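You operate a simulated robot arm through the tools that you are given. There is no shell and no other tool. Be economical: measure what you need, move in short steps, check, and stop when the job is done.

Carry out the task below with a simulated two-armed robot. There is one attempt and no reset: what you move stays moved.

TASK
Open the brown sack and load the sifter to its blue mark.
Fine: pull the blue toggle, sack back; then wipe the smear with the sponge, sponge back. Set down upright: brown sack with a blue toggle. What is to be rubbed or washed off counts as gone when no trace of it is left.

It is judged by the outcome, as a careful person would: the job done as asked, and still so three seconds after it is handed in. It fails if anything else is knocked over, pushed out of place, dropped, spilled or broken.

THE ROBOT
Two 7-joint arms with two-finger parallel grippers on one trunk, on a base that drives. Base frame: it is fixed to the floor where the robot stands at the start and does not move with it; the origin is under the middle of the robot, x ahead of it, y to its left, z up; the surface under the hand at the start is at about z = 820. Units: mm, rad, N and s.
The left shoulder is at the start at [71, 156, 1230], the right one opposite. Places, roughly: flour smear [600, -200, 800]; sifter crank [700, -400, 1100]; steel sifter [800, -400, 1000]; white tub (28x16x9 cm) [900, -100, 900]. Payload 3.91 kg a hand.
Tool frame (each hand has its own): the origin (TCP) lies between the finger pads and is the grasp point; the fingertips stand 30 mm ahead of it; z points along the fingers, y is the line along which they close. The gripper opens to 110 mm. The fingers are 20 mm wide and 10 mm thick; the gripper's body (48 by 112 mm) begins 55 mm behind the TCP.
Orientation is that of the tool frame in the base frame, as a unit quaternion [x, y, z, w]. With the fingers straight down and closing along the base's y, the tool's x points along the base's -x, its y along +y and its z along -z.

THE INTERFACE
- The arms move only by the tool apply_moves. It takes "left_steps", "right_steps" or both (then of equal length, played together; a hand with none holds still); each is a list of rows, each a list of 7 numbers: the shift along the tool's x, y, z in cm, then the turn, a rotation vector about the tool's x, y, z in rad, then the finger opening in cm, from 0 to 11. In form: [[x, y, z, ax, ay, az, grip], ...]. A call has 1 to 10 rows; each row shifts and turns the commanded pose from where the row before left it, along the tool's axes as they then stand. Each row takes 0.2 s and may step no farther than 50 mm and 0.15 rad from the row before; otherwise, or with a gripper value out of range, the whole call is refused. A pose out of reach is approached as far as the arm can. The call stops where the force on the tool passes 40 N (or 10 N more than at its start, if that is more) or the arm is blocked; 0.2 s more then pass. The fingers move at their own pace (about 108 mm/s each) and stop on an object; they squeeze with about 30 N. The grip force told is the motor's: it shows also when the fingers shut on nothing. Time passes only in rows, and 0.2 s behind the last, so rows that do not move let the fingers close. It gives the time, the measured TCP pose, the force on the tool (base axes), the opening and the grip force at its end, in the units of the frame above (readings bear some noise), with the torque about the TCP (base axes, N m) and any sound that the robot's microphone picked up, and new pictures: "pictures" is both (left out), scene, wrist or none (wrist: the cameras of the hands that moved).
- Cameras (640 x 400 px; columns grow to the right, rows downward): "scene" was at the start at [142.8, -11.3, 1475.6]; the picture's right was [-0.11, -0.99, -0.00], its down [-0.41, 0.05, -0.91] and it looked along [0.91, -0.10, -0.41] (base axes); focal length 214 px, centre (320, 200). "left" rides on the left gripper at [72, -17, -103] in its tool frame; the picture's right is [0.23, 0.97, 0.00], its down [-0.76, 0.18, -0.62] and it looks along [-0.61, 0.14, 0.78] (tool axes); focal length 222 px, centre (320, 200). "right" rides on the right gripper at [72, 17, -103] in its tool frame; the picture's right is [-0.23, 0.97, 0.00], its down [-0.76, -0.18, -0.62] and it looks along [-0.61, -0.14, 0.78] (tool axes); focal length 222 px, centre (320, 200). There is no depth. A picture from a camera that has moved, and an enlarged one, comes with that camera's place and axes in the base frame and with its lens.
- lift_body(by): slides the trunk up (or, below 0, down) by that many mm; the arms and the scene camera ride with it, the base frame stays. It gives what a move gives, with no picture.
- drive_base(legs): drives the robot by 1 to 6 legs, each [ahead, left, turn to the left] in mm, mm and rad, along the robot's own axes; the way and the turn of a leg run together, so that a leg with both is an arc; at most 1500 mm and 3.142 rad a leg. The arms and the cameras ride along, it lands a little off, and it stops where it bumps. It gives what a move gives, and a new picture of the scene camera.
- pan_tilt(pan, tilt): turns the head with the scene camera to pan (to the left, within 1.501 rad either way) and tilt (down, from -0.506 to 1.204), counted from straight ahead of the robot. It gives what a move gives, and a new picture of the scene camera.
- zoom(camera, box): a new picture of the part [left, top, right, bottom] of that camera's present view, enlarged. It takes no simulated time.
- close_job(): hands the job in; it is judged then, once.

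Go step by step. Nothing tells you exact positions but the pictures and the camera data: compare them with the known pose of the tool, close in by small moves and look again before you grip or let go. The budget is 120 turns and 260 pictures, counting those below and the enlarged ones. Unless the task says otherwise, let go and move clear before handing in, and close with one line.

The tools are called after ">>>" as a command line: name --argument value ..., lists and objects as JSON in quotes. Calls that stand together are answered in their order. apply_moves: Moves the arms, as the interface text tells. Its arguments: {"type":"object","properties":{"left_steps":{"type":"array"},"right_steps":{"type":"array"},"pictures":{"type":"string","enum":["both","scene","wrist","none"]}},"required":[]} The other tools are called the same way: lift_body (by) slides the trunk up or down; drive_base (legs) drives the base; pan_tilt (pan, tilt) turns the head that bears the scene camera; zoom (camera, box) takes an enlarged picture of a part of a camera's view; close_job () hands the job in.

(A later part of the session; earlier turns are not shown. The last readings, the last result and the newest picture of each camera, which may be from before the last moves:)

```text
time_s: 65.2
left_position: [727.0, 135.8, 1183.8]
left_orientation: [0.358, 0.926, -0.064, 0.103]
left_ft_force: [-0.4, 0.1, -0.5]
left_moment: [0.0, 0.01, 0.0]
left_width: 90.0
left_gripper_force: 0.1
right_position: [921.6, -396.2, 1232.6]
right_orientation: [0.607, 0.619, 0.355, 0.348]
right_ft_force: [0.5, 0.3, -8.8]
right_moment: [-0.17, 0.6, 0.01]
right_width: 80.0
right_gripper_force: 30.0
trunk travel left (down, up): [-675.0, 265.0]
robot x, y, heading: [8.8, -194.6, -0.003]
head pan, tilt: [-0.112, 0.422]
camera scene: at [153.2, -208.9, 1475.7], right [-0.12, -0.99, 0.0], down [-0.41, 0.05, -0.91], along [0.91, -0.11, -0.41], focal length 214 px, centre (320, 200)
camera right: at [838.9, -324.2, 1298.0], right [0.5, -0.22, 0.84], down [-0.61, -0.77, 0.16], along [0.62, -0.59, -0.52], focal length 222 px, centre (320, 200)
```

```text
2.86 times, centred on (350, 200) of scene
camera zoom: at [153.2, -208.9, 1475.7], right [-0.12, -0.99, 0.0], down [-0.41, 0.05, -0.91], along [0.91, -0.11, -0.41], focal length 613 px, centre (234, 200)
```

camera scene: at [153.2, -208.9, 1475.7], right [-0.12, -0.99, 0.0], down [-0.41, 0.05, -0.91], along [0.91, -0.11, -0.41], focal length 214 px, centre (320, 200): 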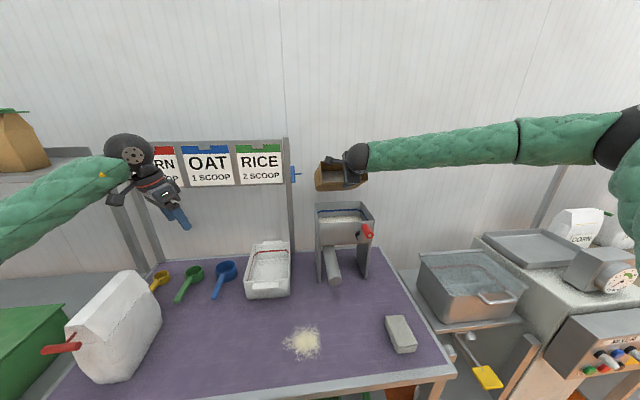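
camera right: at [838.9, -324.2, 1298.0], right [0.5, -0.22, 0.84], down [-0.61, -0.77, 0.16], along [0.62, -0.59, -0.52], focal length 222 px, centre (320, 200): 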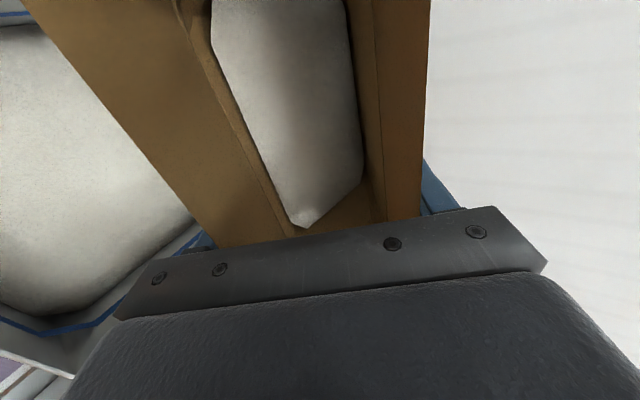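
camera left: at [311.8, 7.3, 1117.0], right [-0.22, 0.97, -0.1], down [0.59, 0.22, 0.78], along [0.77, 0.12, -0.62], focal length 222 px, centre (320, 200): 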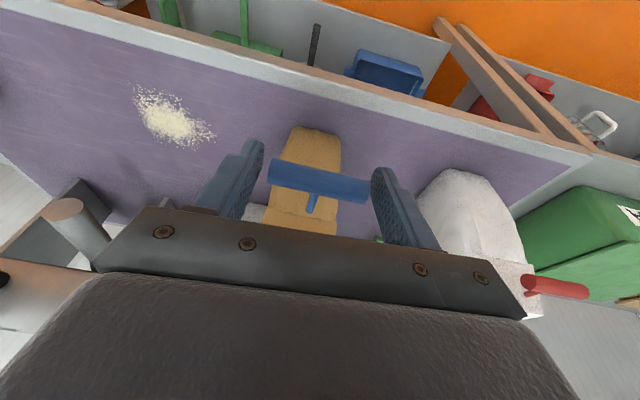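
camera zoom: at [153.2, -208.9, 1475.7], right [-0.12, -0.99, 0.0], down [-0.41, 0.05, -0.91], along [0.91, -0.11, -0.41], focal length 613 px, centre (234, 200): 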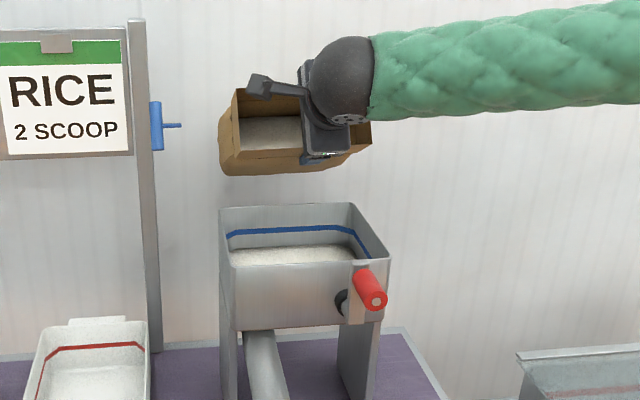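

>>> apply_moves --right_steps '[[-0.6, -1.3, 0.75, 0, 0, 0, 4], [0, -1.3, 0.75, 0, 0, 0, 4], [0, 0, 0, -0.06, 0, 0, 4], [0, 0, 0, -0.06, 0, 0, 4], [0, 0, 0, 0, 0, 0, 4]]' --pictures "wrist"

>>> zoom --camera "scene" --box '[310, 150, 400, 250]'

```text
time_s: 66.5
left_position: [727.9, 134.6, 1183.2]
left_orientation: [0.358, 0.926, -0.064, 0.103]
left_ft_force: [0.7, 0.3, 0.5]
left_moment: [-0.02, 0.02, -0.01]
left_width: 90.0
left_gripper_force: 0.0
right_position: [926.6, -419.6, 1229.3]
right_orientation: [0.583, 0.604, 0.387, 0.381]
right_ft_force: [0.2, -0.3, -8.5]
right_moment: [-0.18, 0.62, 0.01]
right_width: 80.4
right_gripper_force: 29.9
right hand out of reach, approached as far as the arm can: row 3, 4
trunk travel left (down, up): [-675.0, 265.0]
robot x, y, heading: [9.3, -197.8, -0.004]
head pan, tilt: [-0.112, 0.422]
camera right: at [837.6, -348.5, 1285.9], right [0.41, -0.21, 0.89], down [-0.62, -0.78, 0.1], along [0.67, -0.59, -0.45], focal length 222 px, centre (320, 200)
```

right: 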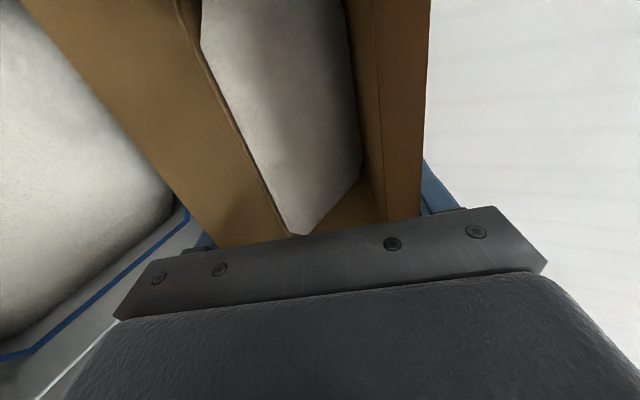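

```text
4.00 times, centred on (355, 200) of scene
camera zoom: at [154.6, -209.9, 1475.4], right [-0.11, -0.99, 0.0], down [-0.41, 0.05, -0.91], along [0.91, -0.1, -0.41], focal length 858 px, centre (180, 200)
```

zoom: 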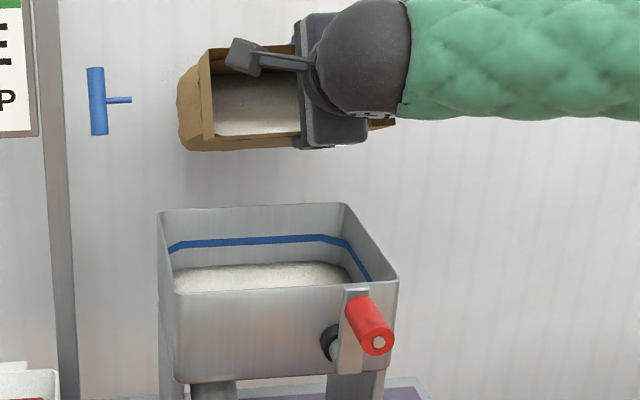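

The arm reached a limit here and drifted right. I'll untilt slightly, raise, back the base off 140 mm and reach out again so the forearm lines up better.

>>> apply_moves --right_steps '[[0, 0, 0, 0.1, 0, 0, 4], [0, 0, 0, 0.1, 0, 0, 4], [0, 2.7, -1.8, 0, 0, 0, 4], [0, 2.7, -1.8, 0, 0, 0, 4], [0, 2.7, -1.8, 0, 0, 0, 4], [0, 0, 0, 0, 0, 0, 4]]' --pictures "none"

>>> drive_base --legs '[[-140, 0, 0]]'

```text
time_s: 67.8
left_position: [727.8, 133.1, 1184.4]
left_orientation: [0.359, 0.925, -0.065, 0.102]
left_ft_force: [0.2, -0.1, -0.1]
left_moment: [0.0, 0.02, 0.01]
left_width: 90.1
left_gripper_force: 0.0
right_position: [927.0, -420.4, 1323.4]
right_orientation: [0.621, 0.634, 0.33, 0.322]
right_ft_force: [0.3, 0.1, -9.9]
right_moment: [-0.19, 0.52, -0.02]
right_width: 79.7
right_gripper_force: 30.2
trunk travel left (down, up): [-675.0, 265.0]
robot x, y, heading: [10.5, -197.3, -0.007]
head pan, tilt: [-0.112, 0.422]
```

```text
time_s: 69.2
left_position: [581.2, 136.3, 1184.2]
left_orientation: [0.357, 0.926, -0.065, 0.104]
left_ft_force: [-1.0, 0.2, 0.0]
left_moment: [0.02, 0.02, -0.03]
left_width: 90.0
left_gripper_force: 0.1
right_position: [783.5, -415.7, 1324.4]
right_orientation: [0.62, 0.634, 0.33, 0.322]
right_ft_force: [0.3, 0.3, -9.9]
right_moment: [-0.14, 0.54, 0.0]
right_width: 79.8
right_gripper_force: 29.8
trunk travel left (down, up): [-675.0, 265.0]
robot x, y, heading: [-135.1, -198.7, -0.002]
head pan, tilt: [-0.112, 0.422]
camera scene: at [10.7, -209.3, 1475.4], right [-0.11, -0.99, 0.0], down [-0.41, 0.05, -0.91], along [0.91, -0.1, -0.41], focal length 214 px, centre (320, 200)
```

scene: 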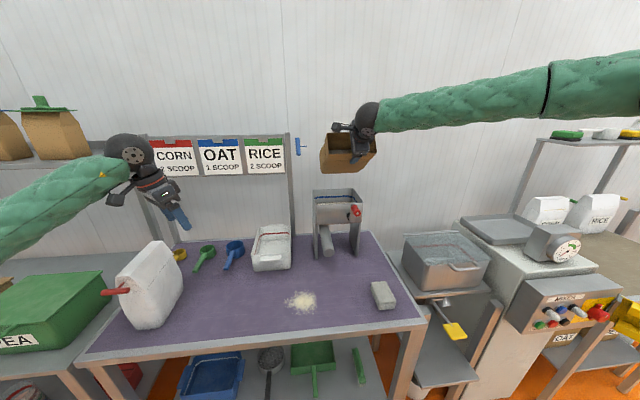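

>>> apply_moves --right_steps '[[0.7, 2.6, 3.8, 0, 0, 0, 4], [0.6, 2.6, 3.8, 0, 0, 0, 4], [0, 2.6, 3.8, 0, 0, 0, 4], [0, 0, 0, 0, 0, 0, 4]]' --pictures "scene"

```text
time_s: 70.2
left_position: [582.5, 137.0, 1185.1]
left_orientation: [0.357, 0.926, -0.064, 0.104]
left_ft_force: [0.2, 0.0, -0.1]
left_moment: [0.02, -0.02, 0.01]
left_width: 90.0
left_gripper_force: 0.0
right_position: [921.3, -400.9, 1326.3]
right_orientation: [0.62, 0.634, 0.331, 0.323]
right_ft_force: [-0.6, -0.9, -9.5]
right_moment: [-0.17, 0.51, 0.01]
right_width: 79.9
right_gripper_force: 30.6
trunk travel left (down, up): [-675.0, 265.0]
robot x, y, heading: [-135.8, -199.2, -0.003]
head pan, tilt: [-0.112, 0.422]
camera scene: at [9.2, -208.4, 1475.7], right [-0.11, -0.99, 0.0], down [-0.41, 0.05, -0.91], along [0.91, -0.1, -0.41], focal length 214 px, centre (320, 200)
```

scene: 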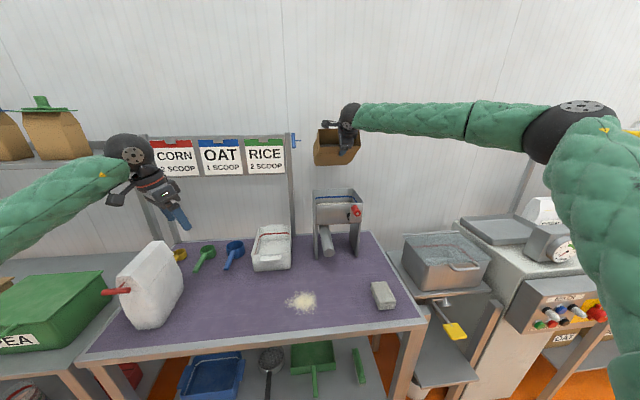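

>>> apply_moves --right_steps '[[0, -2.4, 1.6, 0, 0, 0, 4], [0, -2.4, 1.6, 0, 0, 0, 4], [0, -2.4, 1.6, -0.08, 0, 0, 4], [0, 0, 0, -0.08, 0, 0, 4], [0, 0, 0, 0, 0, 0, 4]]' --pictures "none"

```text
time_s: 71.4
left_position: [583.6, 136.2, 1183.4]
left_orientation: [0.357, 0.926, -0.065, 0.103]
left_ft_force: [0.2, -0.5, 0.2]
left_moment: [0.01, 0.01, -0.02]
left_width: 89.9
left_gripper_force: 0.2
right_position: [920.2, -399.3, 1235.8]
right_orientation: [0.592, 0.606, 0.38, 0.371]
right_ft_force: [0.6, -0.3, -9.1]
right_moment: [-0.2, 0.63, 0.0]
right_width: 80.3
right_gripper_force: 29.3
trunk travel left (down, up): [-675.0, 265.0]
robot x, y, heading: [-132.8, -198.3, -0.001]
head pan, tilt: [-0.112, 0.422]
```

>>> apply_moves --right_steps '[[0, 0, 0, -0.07, 0, 0, 4], [0, 0, 0, -0.07, 0, 0, 4], [0, 0, 0, 0, 0, 0, 4]]' --pictures "wrist"

>>> zoom --camera "scene" --box '[300, 140, 380, 230]'

```text
time_s: 72.2
left_position: [582.7, 135.3, 1186.2]
left_orientation: [0.357, 0.926, -0.065, 0.102]
left_ft_force: [0.1, 0.4, 0.0]
left_moment: [-0.02, -0.01, -0.04]
left_width: 90.1
left_gripper_force: 0.0
right_position: [920.1, -402.0, 1238.0]
right_orientation: [0.579, 0.595, 0.398, 0.389]
right_ft_force: [0.6, 0.4, -9.3]
right_moment: [-0.21, 0.62, 0.01]
right_width: 80.3
right_gripper_force: 30.6
right hand out of reach, approached as far as the arm can: row 2
trunk travel left (down, up): [-675.0, 265.0]
robot x, y, heading: [-131.6, -195.0, -0.004]
head pan, tilt: [-0.112, 0.422]
camera right: at [828.5, -330.8, 1291.2], right [0.38, -0.22, 0.9], down [-0.62, -0.78, 0.07], along [0.69, -0.59, -0.43], focal length 222 px, centre (320, 200)
```

right: 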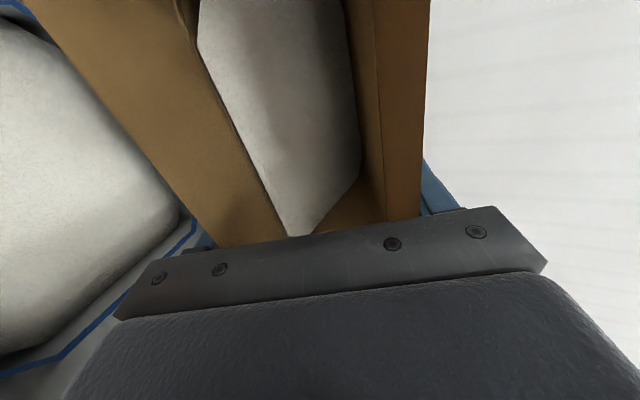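

```text
4.44 times, centred on (340, 185) of scene
camera zoom: at [10.9, -209.6, 1475.5], right [-0.11, -0.99, 0.0], down [-0.41, 0.05, -0.91], along [0.91, -0.1, -0.41], focal length 953 px, centre (231, 267)
```

zoom: 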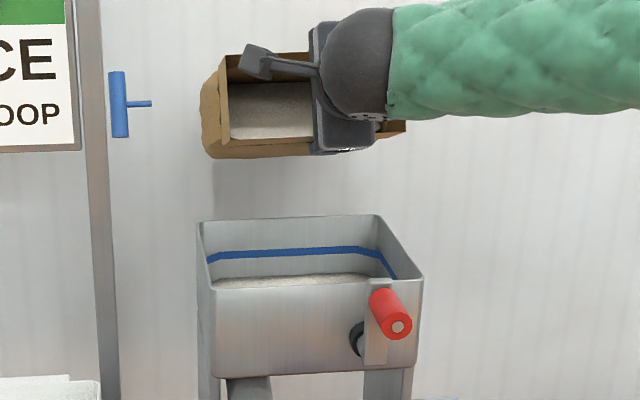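

The tilt stops at about 68°, just short of pouring. Lowering the trunk should let the forearm come from below and allow more tilt, so I'll raise the hand and lower the body by the same amount.

>>> apply_moves --right_steps '[[0, 0, 0, 0.1, 0, 0, 4], [0, 3.8, -1.9, 0, 0, 0, 4], [0, 3.8, -1.9, 0, 0, 0, 4], [0, 3.8, -1.9, 0, 0, 0, 4], [0, 0, 0, 0, 0, 0, 4]]' --pictures "none"

>>> lift_body --by -120

>>> apply_moves --right_steps '[[0, 3.8, -1.9, 0, 0, 0, 4], [0, 3.8, -1.9, 0, 0, 0, 4], [0, 3.8, -1.9, 0, 0, 0, 4], [0, 0, 0, 0, 0, 0, 4]]' --pictures "scene"

```text
time_s: 73.4
left_position: [583.9, 136.7, 1183.9]
left_orientation: [0.356, 0.927, -0.065, 0.103]
left_ft_force: [-0.2, -1.7, -0.7]
left_moment: [0.0, 0.03, 0.01]
left_width: 89.7
left_gripper_force: 0.0
right_position: [924.4, -400.7, 1359.7]
right_orientation: [0.598, 0.614, 0.368, 0.359]
right_ft_force: [0.3, 0.0, -8.5]
right_moment: [-0.23, 0.61, 0.01]
right_width: 79.9
right_gripper_force: 30.4
trunk travel left (down, up): [-675.0, 265.0]
robot x, y, heading: [-136.6, -200.2, -0.001]
head pan, tilt: [-0.112, 0.422]
```

```text
time_s: 74.9
left_position: [582.8, 135.2, 1064.9]
left_orientation: [0.356, 0.927, -0.064, 0.103]
left_ft_force: [0.7, -0.3, -0.6]
left_moment: [0.03, 0.0, -0.02]
left_width: 89.9
left_gripper_force: 0.0
right_position: [923.2, -399.2, 1241.1]
right_orientation: [0.598, 0.614, 0.368, 0.36]
right_ft_force: [-0.1, -0.2, -9.4]
right_moment: [-0.19, 0.61, 0.0]
right_width: 79.7
right_gripper_force: 29.8
trunk travel left (down, up): [-555.0, 385.0]
robot x, y, heading: [-132.5, -197.6, -0.001]
head pan, tilt: [-0.112, 0.422]
```

```text
time_s: 75.9
left_position: [582.5, 137.2, 1064.0]
left_orientation: [0.356, 0.927, -0.063, 0.103]
left_ft_force: [0.6, 0.5, -0.3]
left_moment: [-0.03, -0.01, -0.01]
left_width: 89.7
left_gripper_force: 0.0
right_position: [919.2, -400.8, 1325.7]
right_orientation: [0.597, 0.615, 0.369, 0.36]
right_ft_force: [0.6, 0.0, -9.3]
right_moment: [-0.21, 0.6, -0.01]
right_width: 80.0
right_gripper_force: 30.0
right hand out of reach, approached as far as the arm can: row 2, 3
trunk travel left (down, up): [-555.0, 385.0]
robot x, y, heading: [-132.0, -194.0, -0.003]
head pan, tilt: [-0.112, 0.422]
camera scene: at [10.9, -209.5, 1355.5], right [-0.11, -0.99, 0.0], down [-0.41, 0.05, -0.91], along [0.91, -0.1, -0.41], focal length 214 px, centre (320, 200)
```

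scene: 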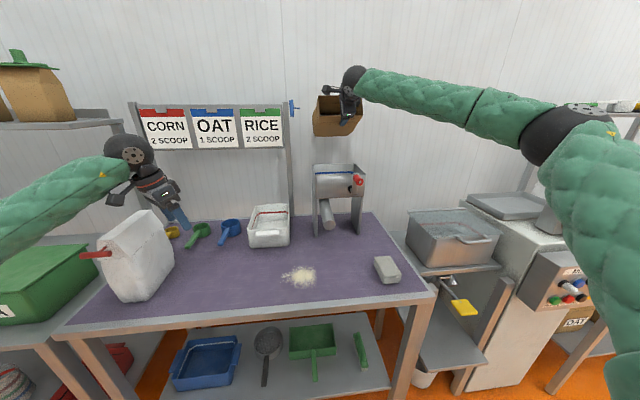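

>>> apply_moves --right_steps '[[0, -3.6, 1.9, 0, 0, 0, 4], [0, -3.6, 1.9, 0, 0, 0, 4], [0, 0, 0, -0.07, 0, 0, 4], [0, 0, 0, -0.07, 0, 0, 4], [0, 0, 0, -0.07, 0, 0, 4], [0, 0, 0, 0, 0, 0, 4]]' --left_steps '[[0, 0, -4, 0, 0, 0, 9], [0, 0, -4, 0, 0, 0, 9], [0, 0, -4, 0, 0, 0, 9], [0, 0, 0, 0, 0, 0, 9], [0, 0, 0, 0, 0, 0, 9], [0, 0, 0, 0, 0, 0, 9]]' --pictures "wrist"

>>> zoom --camera "scene" --box '[290, 60, 410, 230]'

```text
time_s: 77.3
left_position: [565.7, 160.2, 1183.1]
left_orientation: [0.357, 0.926, -0.065, 0.103]
left_ft_force: [0.7, 0.0, 0.0]
left_moment: [-0.02, 0.03, -0.01]
left_width: 90.0
left_gripper_force: 0.1
right_position: [921.2, -403.3, 1243.8]
right_orientation: [0.557, 0.573, 0.43, 0.421]
right_ft_force: [0.1, 0.1, -9.2]
right_moment: [-0.16, 0.61, -0.02]
right_width: 79.9
right_gripper_force: 30.5
trunk travel left (down, up): [-555.0, 385.0]
robot x, y, heading: [-132.0, -196.5, -0.001]
head pan, tilt: [-0.112, 0.422]
camera right: at [824.1, -332.4, 1287.5], right [0.27, -0.22, 0.94], down [-0.63, -0.78, 0.0], along [0.73, -0.59, -0.35], focal length 222 px, centre (320, 200)
camera left: at [485.8, 215.2, 1266.6], right [0.49, 0.86, -0.1], down [0.58, -0.24, 0.78], along [0.65, -0.44, -0.62], focal length 222 px, centre (320, 200)
```

right: 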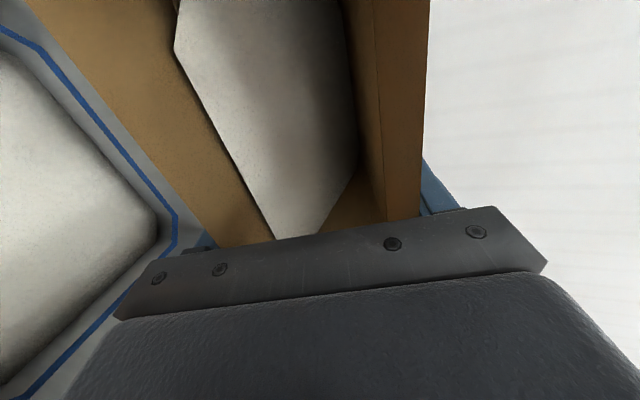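
left: 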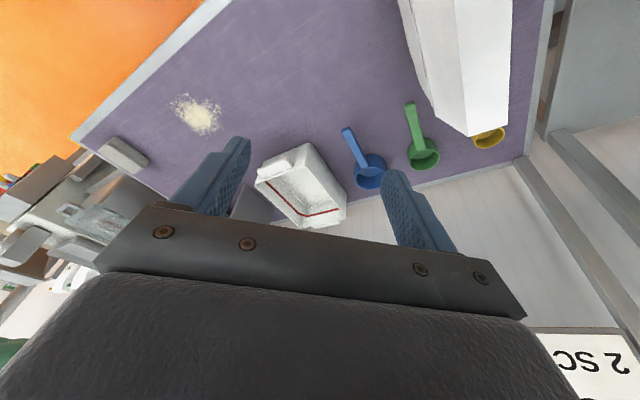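

```text
2.35 times, centred on (350, 145) of scene
camera zoom: at [10.6, -209.1, 1355.6], right [-0.11, -0.99, 0.0], down [-0.41, 0.05, -0.91], along [0.91, -0.1, -0.41], focal length 505 px, centre (249, 329)
```

zoom: 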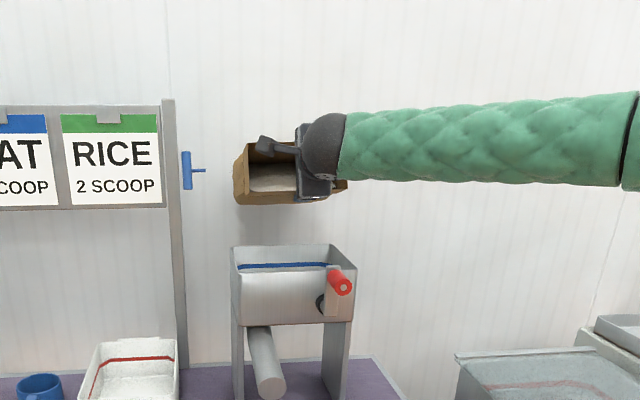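

74° now and no limit. Lowering the trunk another 50 mm brings the lip nearer the sifter and eases the wrist; then I tilt on.

>>> lift_body --by -50

>>> apply_moves --right_steps '[[0, 0, 0, -0.06, 0, 0, 4], [0, 0, 0, -0.06, 0, 0, 4], [0, 0, 0, 0, 0, 0, 4]]' --pictures "both"

```text
time_s: 78.2
left_position: [564.8, 159.2, 1132.1]
left_orientation: [0.357, 0.926, -0.065, 0.104]
left_ft_force: [0.2, 0.2, 0.1]
left_moment: [0.0, 0.02, 0.01]
left_width: 89.9
left_gripper_force: 0.1
right_position: [921.7, -403.2, 1195.2]
right_orientation: [0.558, 0.572, 0.431, 0.42]
right_ft_force: [-0.3, -0.1, -8.4]
right_moment: [-0.18, 0.66, 0.0]
right_width: 79.9
right_gripper_force: 30.2
trunk travel left (down, up): [-505.0, 435.0]
robot x, y, heading: [-134.9, -197.2, -0.005]
head pan, tilt: [-0.112, 0.422]
```

```text
time_s: 79.0
left_position: [565.5, 160.4, 1132.0]
left_orientation: [0.356, 0.927, -0.064, 0.103]
left_ft_force: [0.2, 0.4, -0.6]
left_moment: [-0.02, 0.06, -0.01]
left_width: 90.3
left_gripper_force: 0.1
right_position: [919.5, -402.7, 1196.4]
right_orientation: [0.531, 0.547, 0.462, 0.453]
right_ft_force: [-0.5, 0.8, -9.7]
right_moment: [-0.22, 0.66, -0.02]
right_width: 79.9
right_gripper_force: 29.7
trunk travel left (down, up): [-505.0, 435.0]
robot x, y, heading: [-136.0, -201.2, 0.002]
head pan, tilt: [-0.112, 0.422]
camera scene: at [10.1, -208.9, 1305.6], right [-0.11, -0.99, 0.0], down [-0.41, 0.05, -0.91], along [0.91, -0.1, -0.41], focal length 214 px, centre (320, 200)
camera right: at [819.1, -332.1, 1228.1], right [0.16, -0.22, 0.96], down [-0.62, -0.78, -0.07], along [0.77, -0.59, -0.26], focal length 222 px, centre (320, 200)
```

scene: 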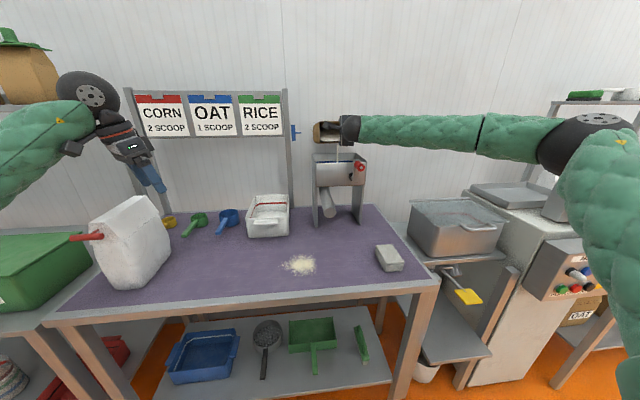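
right: 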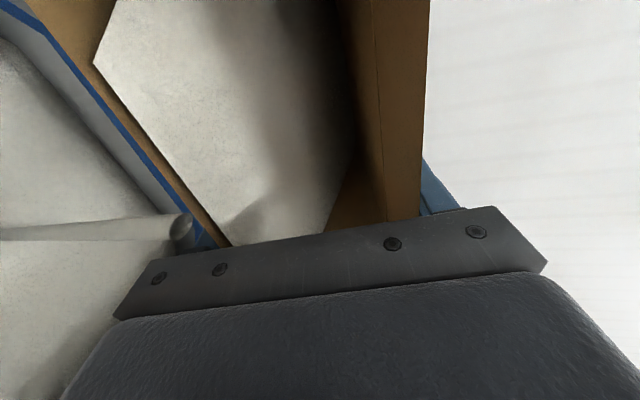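

Flour has started flowing. Enlarging (no time passes) to judge the level.

>>> zoom --camera "right" --box '[0, 0, 260, 320]'

>>> zoom --camera "scene" --box '[290, 100, 390, 220]'

```text
1.25 times, centred on (130, 160) of right
camera zoom: at [819.1, -332.1, 1228.1], right [0.16, -0.22, 0.96], down [-0.62, -0.78, -0.07], along [0.77, -0.59, -0.26], focal length 278 px, centre (558, 250)
```

zoom: 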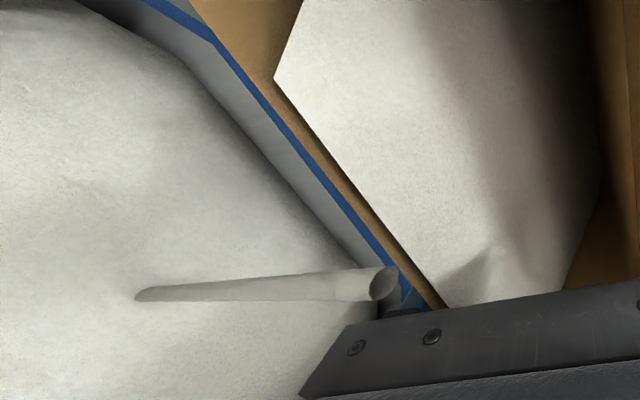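

```text
3.33 times, centred on (340, 160) of scene
camera zoom: at [10.1, -208.9, 1305.6], right [-0.11, -0.99, 0.0], down [-0.41, 0.05, -0.91], along [0.91, -0.1, -0.41], focal length 715 px, centre (253, 333)
```

zoom: 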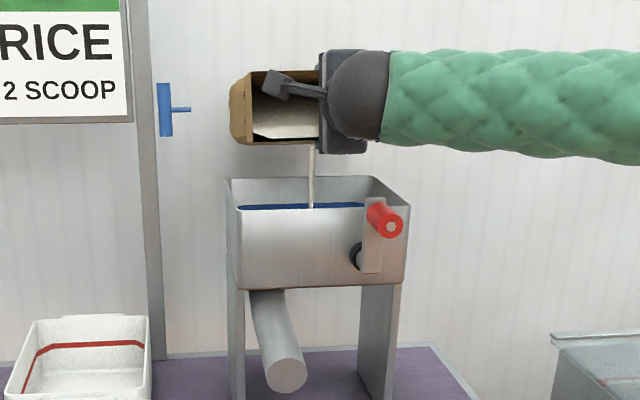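

>>> apply_moves --right_steps '[[0, 0, 0, 0, 0, 0, 4], [0, 0, 0, 0, 0, 0, 4], [0, 0, 0, 0, 0, 0, 4]]' --pictures "wrist"

```text
time_s: 79.8
left_position: [565.8, 158.6, 1132.0]
left_orientation: [0.356, 0.927, -0.064, 0.102]
left_ft_force: [0.5, 0.5, 0.1]
left_moment: [-0.01, -0.01, 0.0]
left_width: 89.7
left_gripper_force: 0.0
right_position: [921.9, -403.5, 1194.7]
right_orientation: [0.531, 0.548, 0.462, 0.452]
right_ft_force: [-0.4, 1.0, -9.2]
right_moment: [-0.22, 0.68, -0.01]
right_width: 80.1
right_gripper_force: 30.4
trunk travel left (down, up): [-505.0, 435.0]
robot x, y, heading: [-132.2, -196.6, 0.002]
head pan, tilt: [-0.112, 0.422]
camera right: at [819.7, -332.7, 1227.4], right [0.16, -0.22, 0.96], down [-0.62, -0.78, -0.07], along [0.77, -0.59, -0.26], focal length 222 px, centre (320, 200)
```

right: 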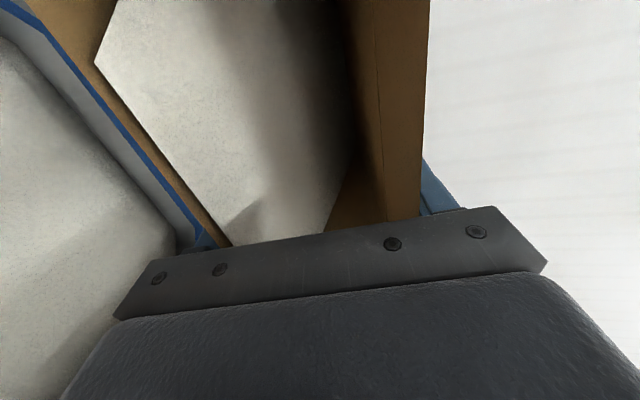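

The flow stops by itself at this tilt, so the tilt controls the amount. One more small increment.

>>> apply_moves --right_steps '[[0, 0, 0, -0.06, 0, 0, 4], [0, 0, 0, 0, 0, 0, 4], [0, 0, 0, 0, 0, 0, 4], [0, 0, 0, 0, 0, 0, 4], [0, 0, 0, 0, 0, 0, 4]]' --pictures "wrist"

```text
time_s: 81.0
left_position: [565.4, 159.6, 1132.2]
left_orientation: [0.357, 0.926, -0.064, 0.102]
left_ft_force: [0.2, 0.1, -0.1]
left_moment: [-0.03, -0.03, 0.0]
left_width: 90.0
left_gripper_force: 0.1
right_position: [920.9, -403.4, 1195.4]
right_orientation: [0.53, 0.549, 0.462, 0.452]
right_ft_force: [0.8, 0.0, -8.2]
right_moment: [-0.18, 0.66, -0.02]
right_width: 80.0
right_gripper_force: 30.2
right hand out of reach, approached as far as the arm can: row 1
trunk travel left (down, up): [-505.0, 435.0]
robot x, y, heading: [-133.2, -196.2, -0.005]
head pan, tilt: [-0.112, 0.422]
camera right: at [819.7, -332.7, 1227.4], right [0.17, -0.22, 0.96], down [-0.62, -0.78, -0.07], along [0.77, -0.59, -0.26], focal length 222 px, centre (320, 200)
```

right: 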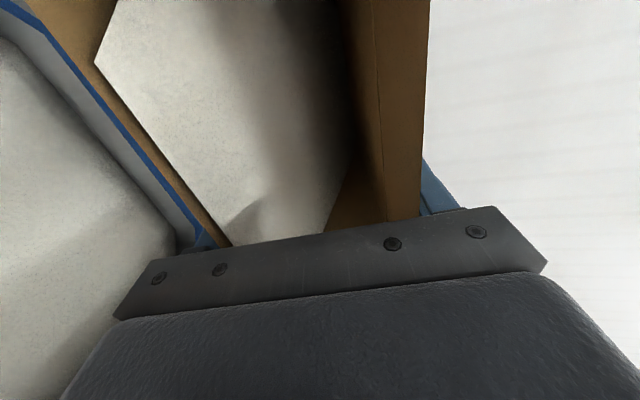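

>>> apply_moves --right_steps '[[0, 3.9, -0.7, 0, 0, 0, 4], [0, 3.9, -0.7, 0, 0, 0, 4], [0, 0, 0, 0, 0, 0, 4]]' --pictures "none"

>>> lift_body --by -80

>>> apply_moves --right_steps '[[0, 0, 0, -0.06, 0, 0, 4], [0, 0, 0, 0, 0, 0, 4], [0, 0, 0, 0, 0, 0, 4], [0, 0, 0, 0, 0, 0, 4], [0, 0, 0, 0, 0, 0, 4]]' --pictures "wrist"

```text
time_s: 81.8
left_position: [566.7, 159.1, 1131.1]
left_orientation: [0.357, 0.926, -0.065, 0.102]
left_ft_force: [0.1, -0.4, -0.1]
left_moment: [0.02, 0.02, 0.0]
left_width: 90.0
left_gripper_force: 0.1
right_position: [921.7, -404.8, 1272.1]
right_orientation: [0.531, 0.548, 0.461, 0.452]
right_ft_force: [-0.3, 0.1, -9.1]
right_moment: [-0.21, 0.68, 0.01]
right_width: 79.9
right_gripper_force: 29.9
trunk travel left (down, up): [-505.0, 435.0]
robot x, y, heading: [-131.3, -198.3, -0.0]
head pan, tilt: [-0.112, 0.422]
```

```text
time_s: 83.0
left_position: [566.1, 159.8, 1053.9]
left_orientation: [0.357, 0.926, -0.065, 0.103]
left_ft_force: [-1.0, -0.1, 0.1]
left_moment: [0.03, -0.02, 0.01]
left_width: 90.1
left_gripper_force: 0.1
right_position: [919.6, -404.3, 1192.7]
right_orientation: [0.53, 0.548, 0.462, 0.453]
right_ft_force: [-0.4, 0.3, -8.7]
right_moment: [-0.17, 0.66, 0.0]
right_width: 80.0
right_gripper_force: 30.1
trunk travel left (down, up): [-425.0, 515.0]
robot x, y, heading: [-133.0, -198.9, -0.001]
head pan, tilt: [-0.112, 0.422]
```

```text
time_s: 84.2
left_position: [565.4, 160.3, 1052.1]
left_orientation: [0.357, 0.926, -0.064, 0.103]
left_ft_force: [0.2, -0.4, -0.2]
left_moment: [0.02, 0.03, 0.0]
left_width: 89.5
left_gripper_force: 0.0
right_position: [920.9, -404.1, 1193.9]
right_orientation: [0.517, 0.534, 0.479, 0.468]
right_ft_force: [-0.2, -0.4, -6.8]
right_moment: [-0.15, 0.55, 0.02]
right_width: 80.0
right_gripper_force: 30.1
trunk travel left (down, up): [-425.0, 515.0]
robot x, y, heading: [-133.6, -198.2, -0.002]
head pan, tilt: [-0.112, 0.422]
camera right: at [817.0, -333.4, 1219.0], right [0.11, -0.22, 0.97], down [-0.62, -0.78, -0.11], along [0.78, -0.59, -0.22], focal length 222 px, centre (320, 200)
```

right: 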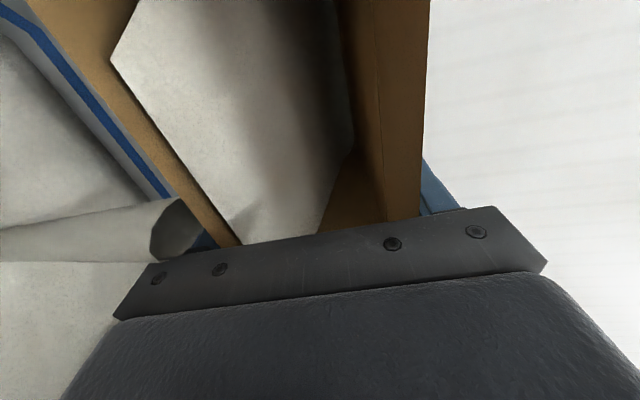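

>>> zoom --camera "right" --box '[0, 0, 200, 250]'

```text
1.60 times, centred on (100, 125) of right
camera zoom: at [817.0, -333.4, 1219.0], right [0.11, -0.22, 0.97], down [-0.62, -0.78, -0.11], along [0.78, -0.59, -0.22], focal length 355 px, centre (672, 320)
```

zoom: 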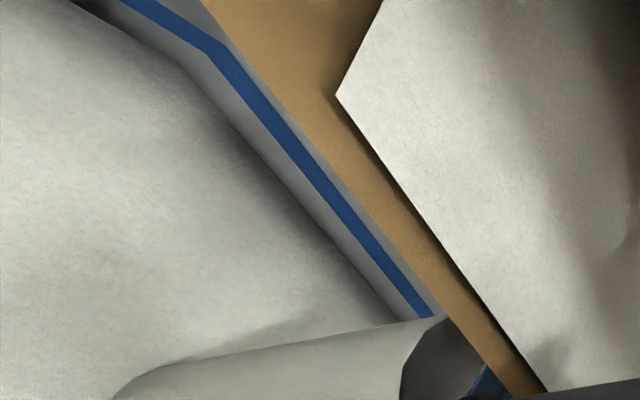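

Close to the mark. I'll start tilting back now while a little more flows.

>>> apply_moves --right_steps '[[0, 0, 0, 0.06, 0, 0, 4]]' --pictures "wrist"

>>> zoom --camera "right" --box '[0, 0, 200, 250]'

```text
time_s: 84.6
left_position: [564.2, 159.8, 1051.4]
left_orientation: [0.356, 0.926, -0.065, 0.103]
left_ft_force: [-0.5, -0.8, 0.0]
left_moment: [0.01, -0.01, 0.04]
left_width: 90.2
left_gripper_force: 0.1
right_position: [919.9, -401.8, 1194.3]
right_orientation: [0.53, 0.548, 0.462, 0.454]
right_ft_force: [-0.2, 0.1, -6.9]
right_moment: [-0.17, 0.51, -0.01]
right_width: 80.0
right_gripper_force: 29.7
trunk travel left (down, up): [-425.0, 515.0]
robot x, y, heading: [-139.1, -197.8, -0.002]
head pan, tilt: [-0.112, 0.422]
camera right: at [818.6, -331.8, 1225.8], right [0.16, -0.22, 0.96], down [-0.62, -0.78, -0.07], along [0.77, -0.59, -0.26], focal length 222 px, centre (320, 200)
```

right: 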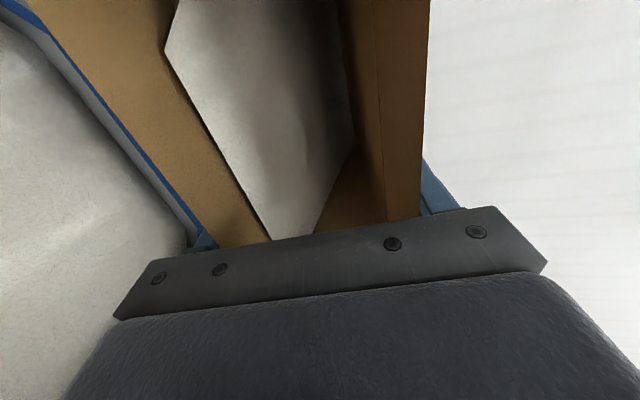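

```text
1.60 times, centred on (100, 125) of right
camera zoom: at [818.6, -331.8, 1225.8], right [0.16, -0.22, 0.96], down [-0.62, -0.78, -0.07], along [0.77, -0.59, -0.26], focal length 355 px, centre (672, 320)
```

zoom: 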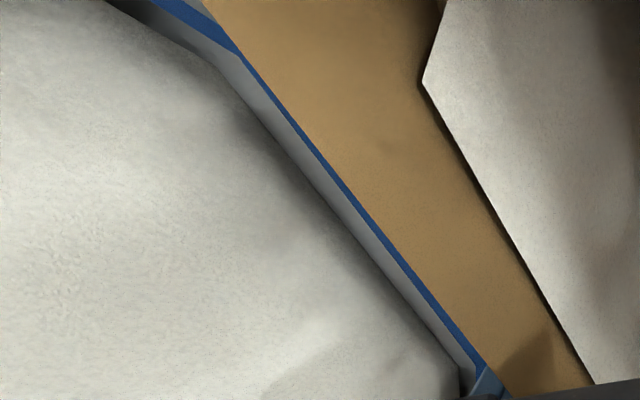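

Flow has stopped. I'll untilt and raise the trunk to get a clear look at the level.

>>> apply_moves --right_steps '[[0, 0, 0, 0.1, 0, 0, 4], [0, 0, 0, 0.1, 0, 0, 4], [0, 0, 0, 0.1, 0, 0, 4]]' --pictures "none"

>>> lift_body --by 180

>>> zoom --camera "scene" --box '[300, 150, 390, 260]'

>>> zoom --camera "right" --box '[0, 0, 320, 300]'

```text
time_s: 85.4
left_position: [566.2, 160.2, 1052.2]
left_orientation: [0.357, 0.926, -0.065, 0.103]
left_ft_force: [-0.3, 0.2, -0.5]
left_moment: [0.01, -0.02, 0.01]
left_width: 90.0
left_gripper_force: 0.0
right_position: [920.8, -405.3, 1191.8]
right_orientation: [0.593, 0.611, 0.375, 0.368]
right_ft_force: [-0.6, 0.1, -5.8]
right_moment: [-0.17, 0.46, 0.03]
right_width: 79.8
right_gripper_force: 29.8
trunk travel left (down, up): [-425.0, 515.0]
robot x, y, heading: [-135.6, -199.8, -0.003]
head pan, tilt: [-0.112, 0.422]
```

```text
time_s: 87.4
left_position: [566.0, 159.7, 1231.1]
left_orientation: [0.357, 0.926, -0.064, 0.103]
left_ft_force: [0.3, -0.4, 0.6]
left_moment: [0.0, -0.05, -0.04]
left_width: 89.8
left_gripper_force: 0.1
right_position: [921.9, -403.1, 1371.7]
right_orientation: [0.592, 0.611, 0.375, 0.368]
right_ft_force: [0.3, 0.1, -6.6]
right_moment: [-0.14, 0.47, -0.05]
right_width: 79.9
right_gripper_force: 30.3
trunk travel left (down, up): [-605.0, 335.0]
robot x, y, heading: [-137.5, -197.5, -0.004]
head pan, tilt: [-0.112, 0.422]
```

```text
3.64 times, centred on (345, 205) of scene
camera zoom: at [10.8, -209.4, 1405.4], right [-0.11, -0.99, 0.0], down [-0.41, 0.05, -0.91], along [0.91, -0.1, -0.41], focal length 780 px, centre (229, 182)
```

zoom: 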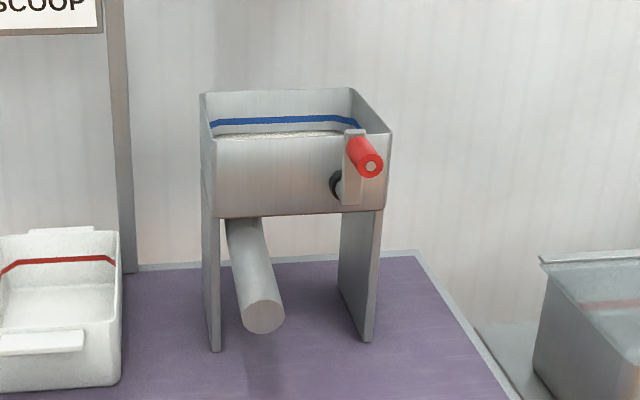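

```text
1.33 times, centred on (160, 150) of right
camera zoom: at [834.5, -332.3, 1432.1], right [0.44, -0.21, 0.87], down [-0.62, -0.78, 0.12], along [0.65, -0.59, -0.47], focal length 296 px, centre (533, 267)
```

zoom: 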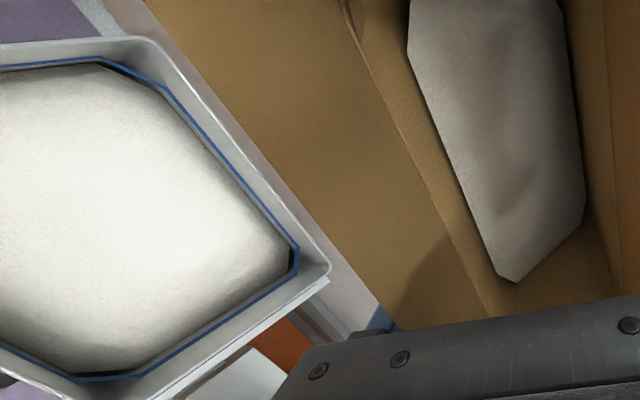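

>>> zoom --camera "scene" --box '[325, 170, 361, 192]'

>>> zoom --camera "right" --box '[60, 20, 180, 150]'

```text
16.00 times, centred on (343, 181) of scene
camera zoom: at [10.8, -209.4, 1405.4], right [-0.11, -0.99, 0.0], down [-0.41, 0.05, -0.91], along [0.91, -0.1, -0.41], focal length 3432 px, centre (-48, 504)
```

zoom: 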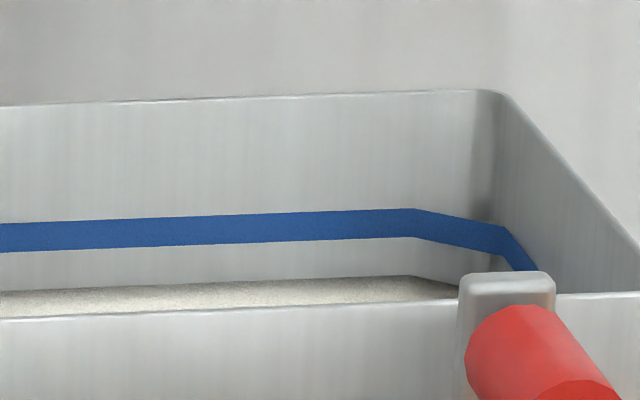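

```text
3.08 times, centred on (120, 85) of right
camera zoom: at [834.5, -332.3, 1432.1], right [0.44, -0.21, 0.87], down [-0.62, -0.78, 0.12], along [0.65, -0.59, -0.47], focal length 684 px, centre (935, 554)
```

zoom: 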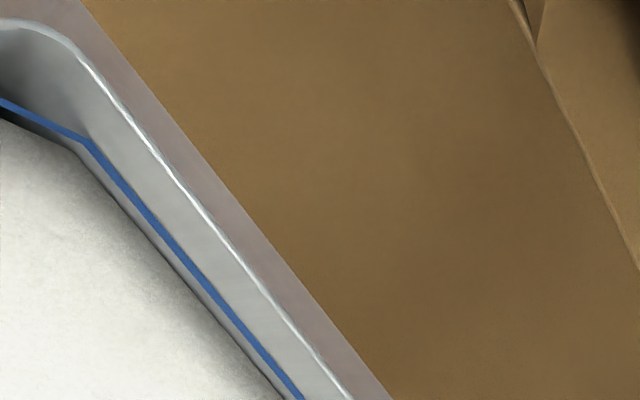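

The level is still about 13 mm below the blue band (it started about 25 mm below), so roughly 300 g more is needed. I'll go back down and pour again.

>>> lift_body --by -180

>>> apply_moves --right_steps '[[0, 0, 0, -0.1, 0, 0, 4], [0, 0, 0, -0.1, 0, 0, 4], [0, 0, 0, -0.1, 0, 0, 4], [0, 0, 0, -0.06, 0, 0, 4], [0, 0, 0, 0, 0, 0, 4], [0, 0, 0, 0, 0, 0, 4]]' --pictures "wrist"

>>> zoom --camera "right" --box '[0, 0, 200, 250]'

```text
time_s: 89.4
left_position: [565.1, 159.9, 1053.0]
left_orientation: [0.356, 0.926, -0.064, 0.103]
left_ft_force: [-0.1, -0.2, 0.3]
left_moment: [0.0, 0.0, -0.01]
left_width: 90.2
left_gripper_force: 0.1
right_position: [920.6, -404.0, 1193.9]
right_orientation: [0.592, 0.61, 0.376, 0.369]
right_ft_force: [-0.7, 1.0, -7.1]
right_moment: [-0.14, 0.42, 0.02]
right_width: 80.0
right_gripper_force: 29.8
trunk travel left (down, up): [-425.0, 515.0]
robot x, y, heading: [-132.6, -194.4, -0.007]
head pan, tilt: [-0.112, 0.422]
```

```text
time_s: 90.8
left_position: [565.3, 159.5, 1051.4]
left_orientation: [0.357, 0.926, -0.064, 0.104]
left_ft_force: [-0.8, -0.8, -0.2]
left_moment: [0.02, -0.01, 0.04]
left_width: 90.1
left_gripper_force: 0.0
right_position: [922.1, -403.0, 1191.3]
right_orientation: [0.516, 0.534, 0.479, 0.468]
right_ft_force: [-0.2, -0.7, -7.1]
right_moment: [-0.17, 0.5, -0.02]
right_width: 80.1
right_gripper_force: 30.1
trunk travel left (down, up): [-425.0, 515.0]
robot x, y, heading: [-134.7, -196.8, -0.003]
head pan, tilt: [-0.112, 0.422]
camera right: at [818.0, -332.7, 1218.3], right [0.11, -0.22, 0.97], down [-0.62, -0.78, -0.11], along [0.78, -0.59, -0.22], focal length 222 px, centre (320, 200)
```

right: 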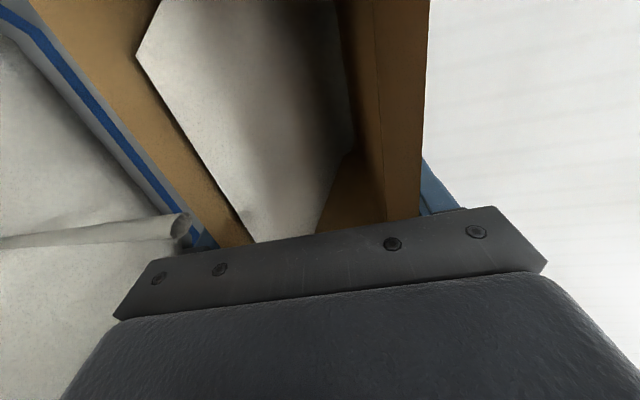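

```text
1.60 times, centred on (100, 125) of right
camera zoom: at [818.0, -332.7, 1218.3], right [0.11, -0.22, 0.97], down [-0.62, -0.78, -0.11], along [0.78, -0.59, -0.22], focal length 355 px, centre (672, 320)
```

zoom: 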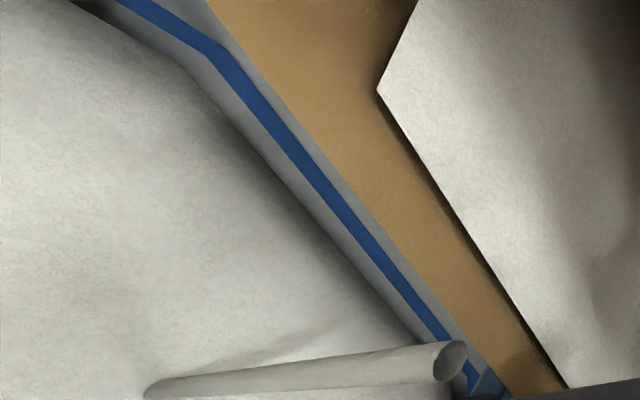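

>>> apply_moves --right_steps '[[0, 0, 0, -0.04, 0, 0, 4], [0, 0, 0, 0, 0, 0, 4], [0, 0, 0, 0, 0, 0, 4], [0, 0, 0, 0, 0, 0, 4]]' --pictures "none"

>>> zoom --camera "right" --box '[0, 0, 200, 250]'

```text
time_s: 91.8
left_position: [564.0, 159.1, 1052.3]
left_orientation: [0.356, 0.927, -0.063, 0.103]
left_ft_force: [-0.2, 0.5, -0.1]
left_moment: [-0.01, 0.0, -0.01]
left_width: 90.1
left_gripper_force: 0.1
right_position: [920.6, -403.4, 1191.9]
right_orientation: [0.506, 0.524, 0.49, 0.479]
right_ft_force: [-0.2, -1.0, -5.5]
right_moment: [-0.13, 0.41, 0.01]
right_width: 79.9
right_gripper_force: 30.5
trunk travel left (down, up): [-425.0, 515.0]
robot x, y, heading: [-133.3, -203.4, -0.002]
head pan, tilt: [-0.112, 0.422]
```

```text
1.60 times, centred on (100, 125) of right
camera zoom: at [816.2, -333.0, 1214.3], right [0.07, -0.22, 0.97], down [-0.61, -0.78, -0.13], along [0.79, -0.59, -0.19], focal length 355 px, centre (672, 320)
```

zoom: 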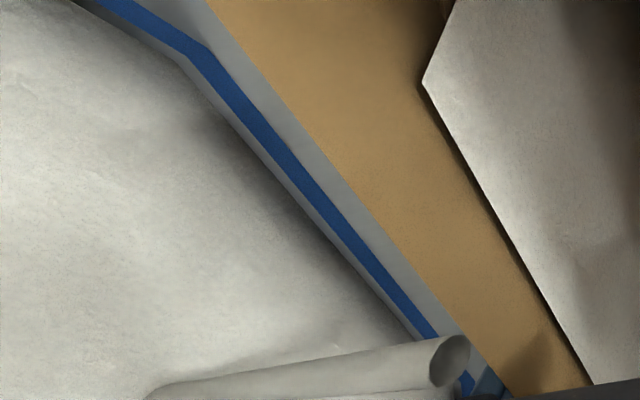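

>>> apply_moves --right_steps '[[0, 0, 0, -0.02, 0, 0, 4], [0, 0, 0, 0, 0, 0, 4], [0, 0, 0, 0, 0, 0, 4]]' --pictures "none"

>>> zoom --camera "right" --box '[0, 0, 200, 250]'

```text
time_s: 92.6
left_position: [563.9, 159.3, 1052.4]
left_orientation: [0.357, 0.926, -0.065, 0.103]
left_ft_force: [-0.5, 1.2, 0.0]
left_moment: [0.0, 0.0, 0.03]
left_width: 89.8
left_gripper_force: 0.0
right_position: [920.8, -404.0, 1192.4]
right_orientation: [0.502, 0.519, 0.495, 0.483]
right_ft_force: [0.1, 1.0, -5.7]
right_moment: [-0.08, 0.35, -0.02]
right_width: 79.7
right_gripper_force: 30.2
trunk travel left (down, up): [-425.0, 515.0]
robot x, y, heading: [-134.9, -197.5, -0.005]
head pan, tilt: [-0.112, 0.422]
```

```text
1.60 times, centred on (100, 125) of right
camera zoom: at [815.9, -332.7, 1212.8], right [0.05, -0.22, 0.97], down [-0.61, -0.78, -0.15], along [0.79, -0.59, -0.17], focal length 355 px, centre (672, 320)
```

zoom: 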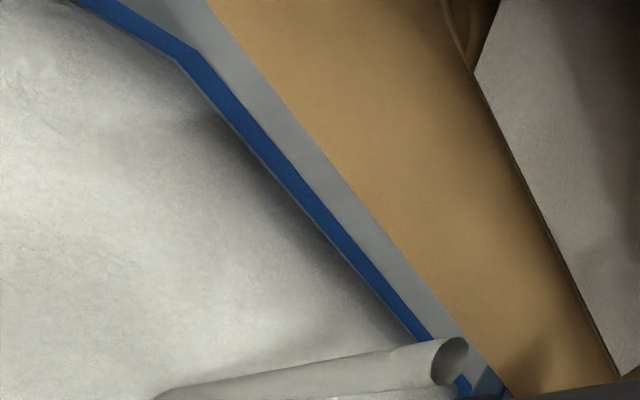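

The level has just reached the lower edge of the blue band, so I'm tilting back now.

>>> apply_moves --right_steps '[[0, 0, 0, 0.05, 0, 0, 4], [0, 0, 0, 0.14, 0, 0, 4], [0, 0, 0, 0.14, 0, 0, 4], [0, 0, 0, 0.12, 0, 0, 4]]' --pictures "none"

>>> lift_body --by 180

>>> zoom --camera "scene" --box '[320, 165, 365, 195]'

>>> zoom --camera "right" --box '[0, 0, 280, 260]'

```text
time_s: 93.6
left_position: [566.3, 158.5, 1050.6]
left_orientation: [0.357, 0.926, -0.065, 0.102]
left_ft_force: [0.6, -0.2, 0.6]
left_moment: [0.03, 0.02, 0.02]
left_width: 89.7
left_gripper_force: 0.0
right_position: [921.2, -405.1, 1190.7]
right_orientation: [0.598, 0.617, 0.365, 0.358]
right_ft_force: [-0.1, -1.0, -4.3]
right_moment: [-0.11, 0.34, 0.01]
right_width: 79.9
right_gripper_force: 29.8
trunk travel left (down, up): [-425.0, 515.0]
robot x, y, heading: [-130.5, -196.9, -0.001]
head pan, tilt: [-0.112, 0.422]
```

```text
time_s: 95.6
left_position: [566.6, 160.6, 1231.6]
left_orientation: [0.356, 0.926, -0.064, 0.104]
left_ft_force: [-0.8, -0.6, -0.2]
left_moment: [-0.01, 0.02, 0.01]
left_width: 90.1
left_gripper_force: 0.0
right_position: [922.8, -403.0, 1371.7]
right_orientation: [0.598, 0.617, 0.366, 0.359]
right_ft_force: [0.3, -0.2, -4.8]
right_moment: [-0.15, 0.32, 0.02]
right_width: 79.7
right_gripper_force: 30.2
trunk travel left (down, up): [-605.0, 335.0]
robot x, y, heading: [-133.7, -201.8, -0.005]
head pan, tilt: [-0.112, 0.422]
```

```text
13.33 times, centred on (342, 180) of scene
camera zoom: at [10.6, -209.3, 1405.4], right [-0.11, -0.99, 0.0], down [-0.41, 0.05, -0.91], along [0.91, -0.1, -0.41], focal length 2860 px, centre (20, 467)
```

zoom: 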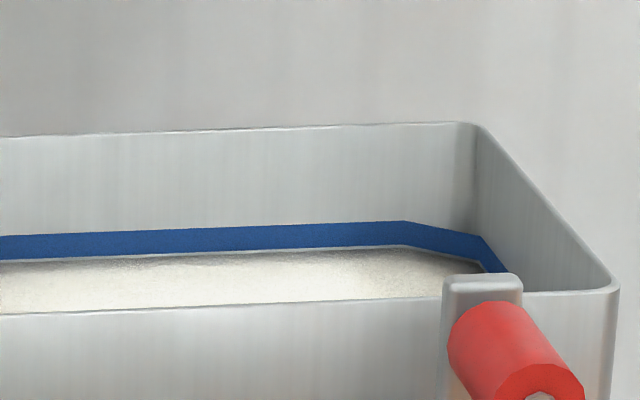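

```text
1.54 times, centred on (140, 130) of right
camera zoom: at [836.1, -331.6, 1434.8], right [0.47, -0.21, 0.86], down [-0.61, -0.78, 0.14], along [0.64, -0.59, -0.49], focal length 342 px, centre (597, 308)
```

zoom: 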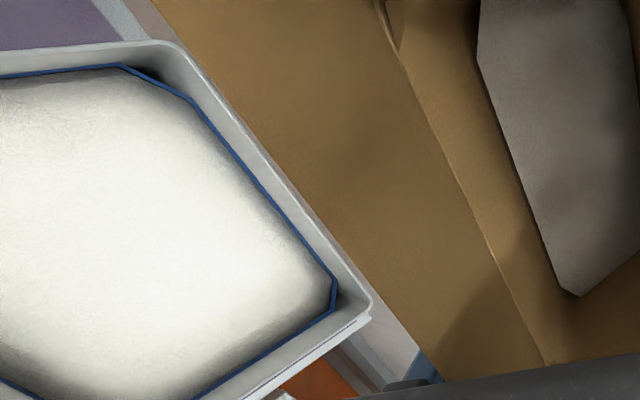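

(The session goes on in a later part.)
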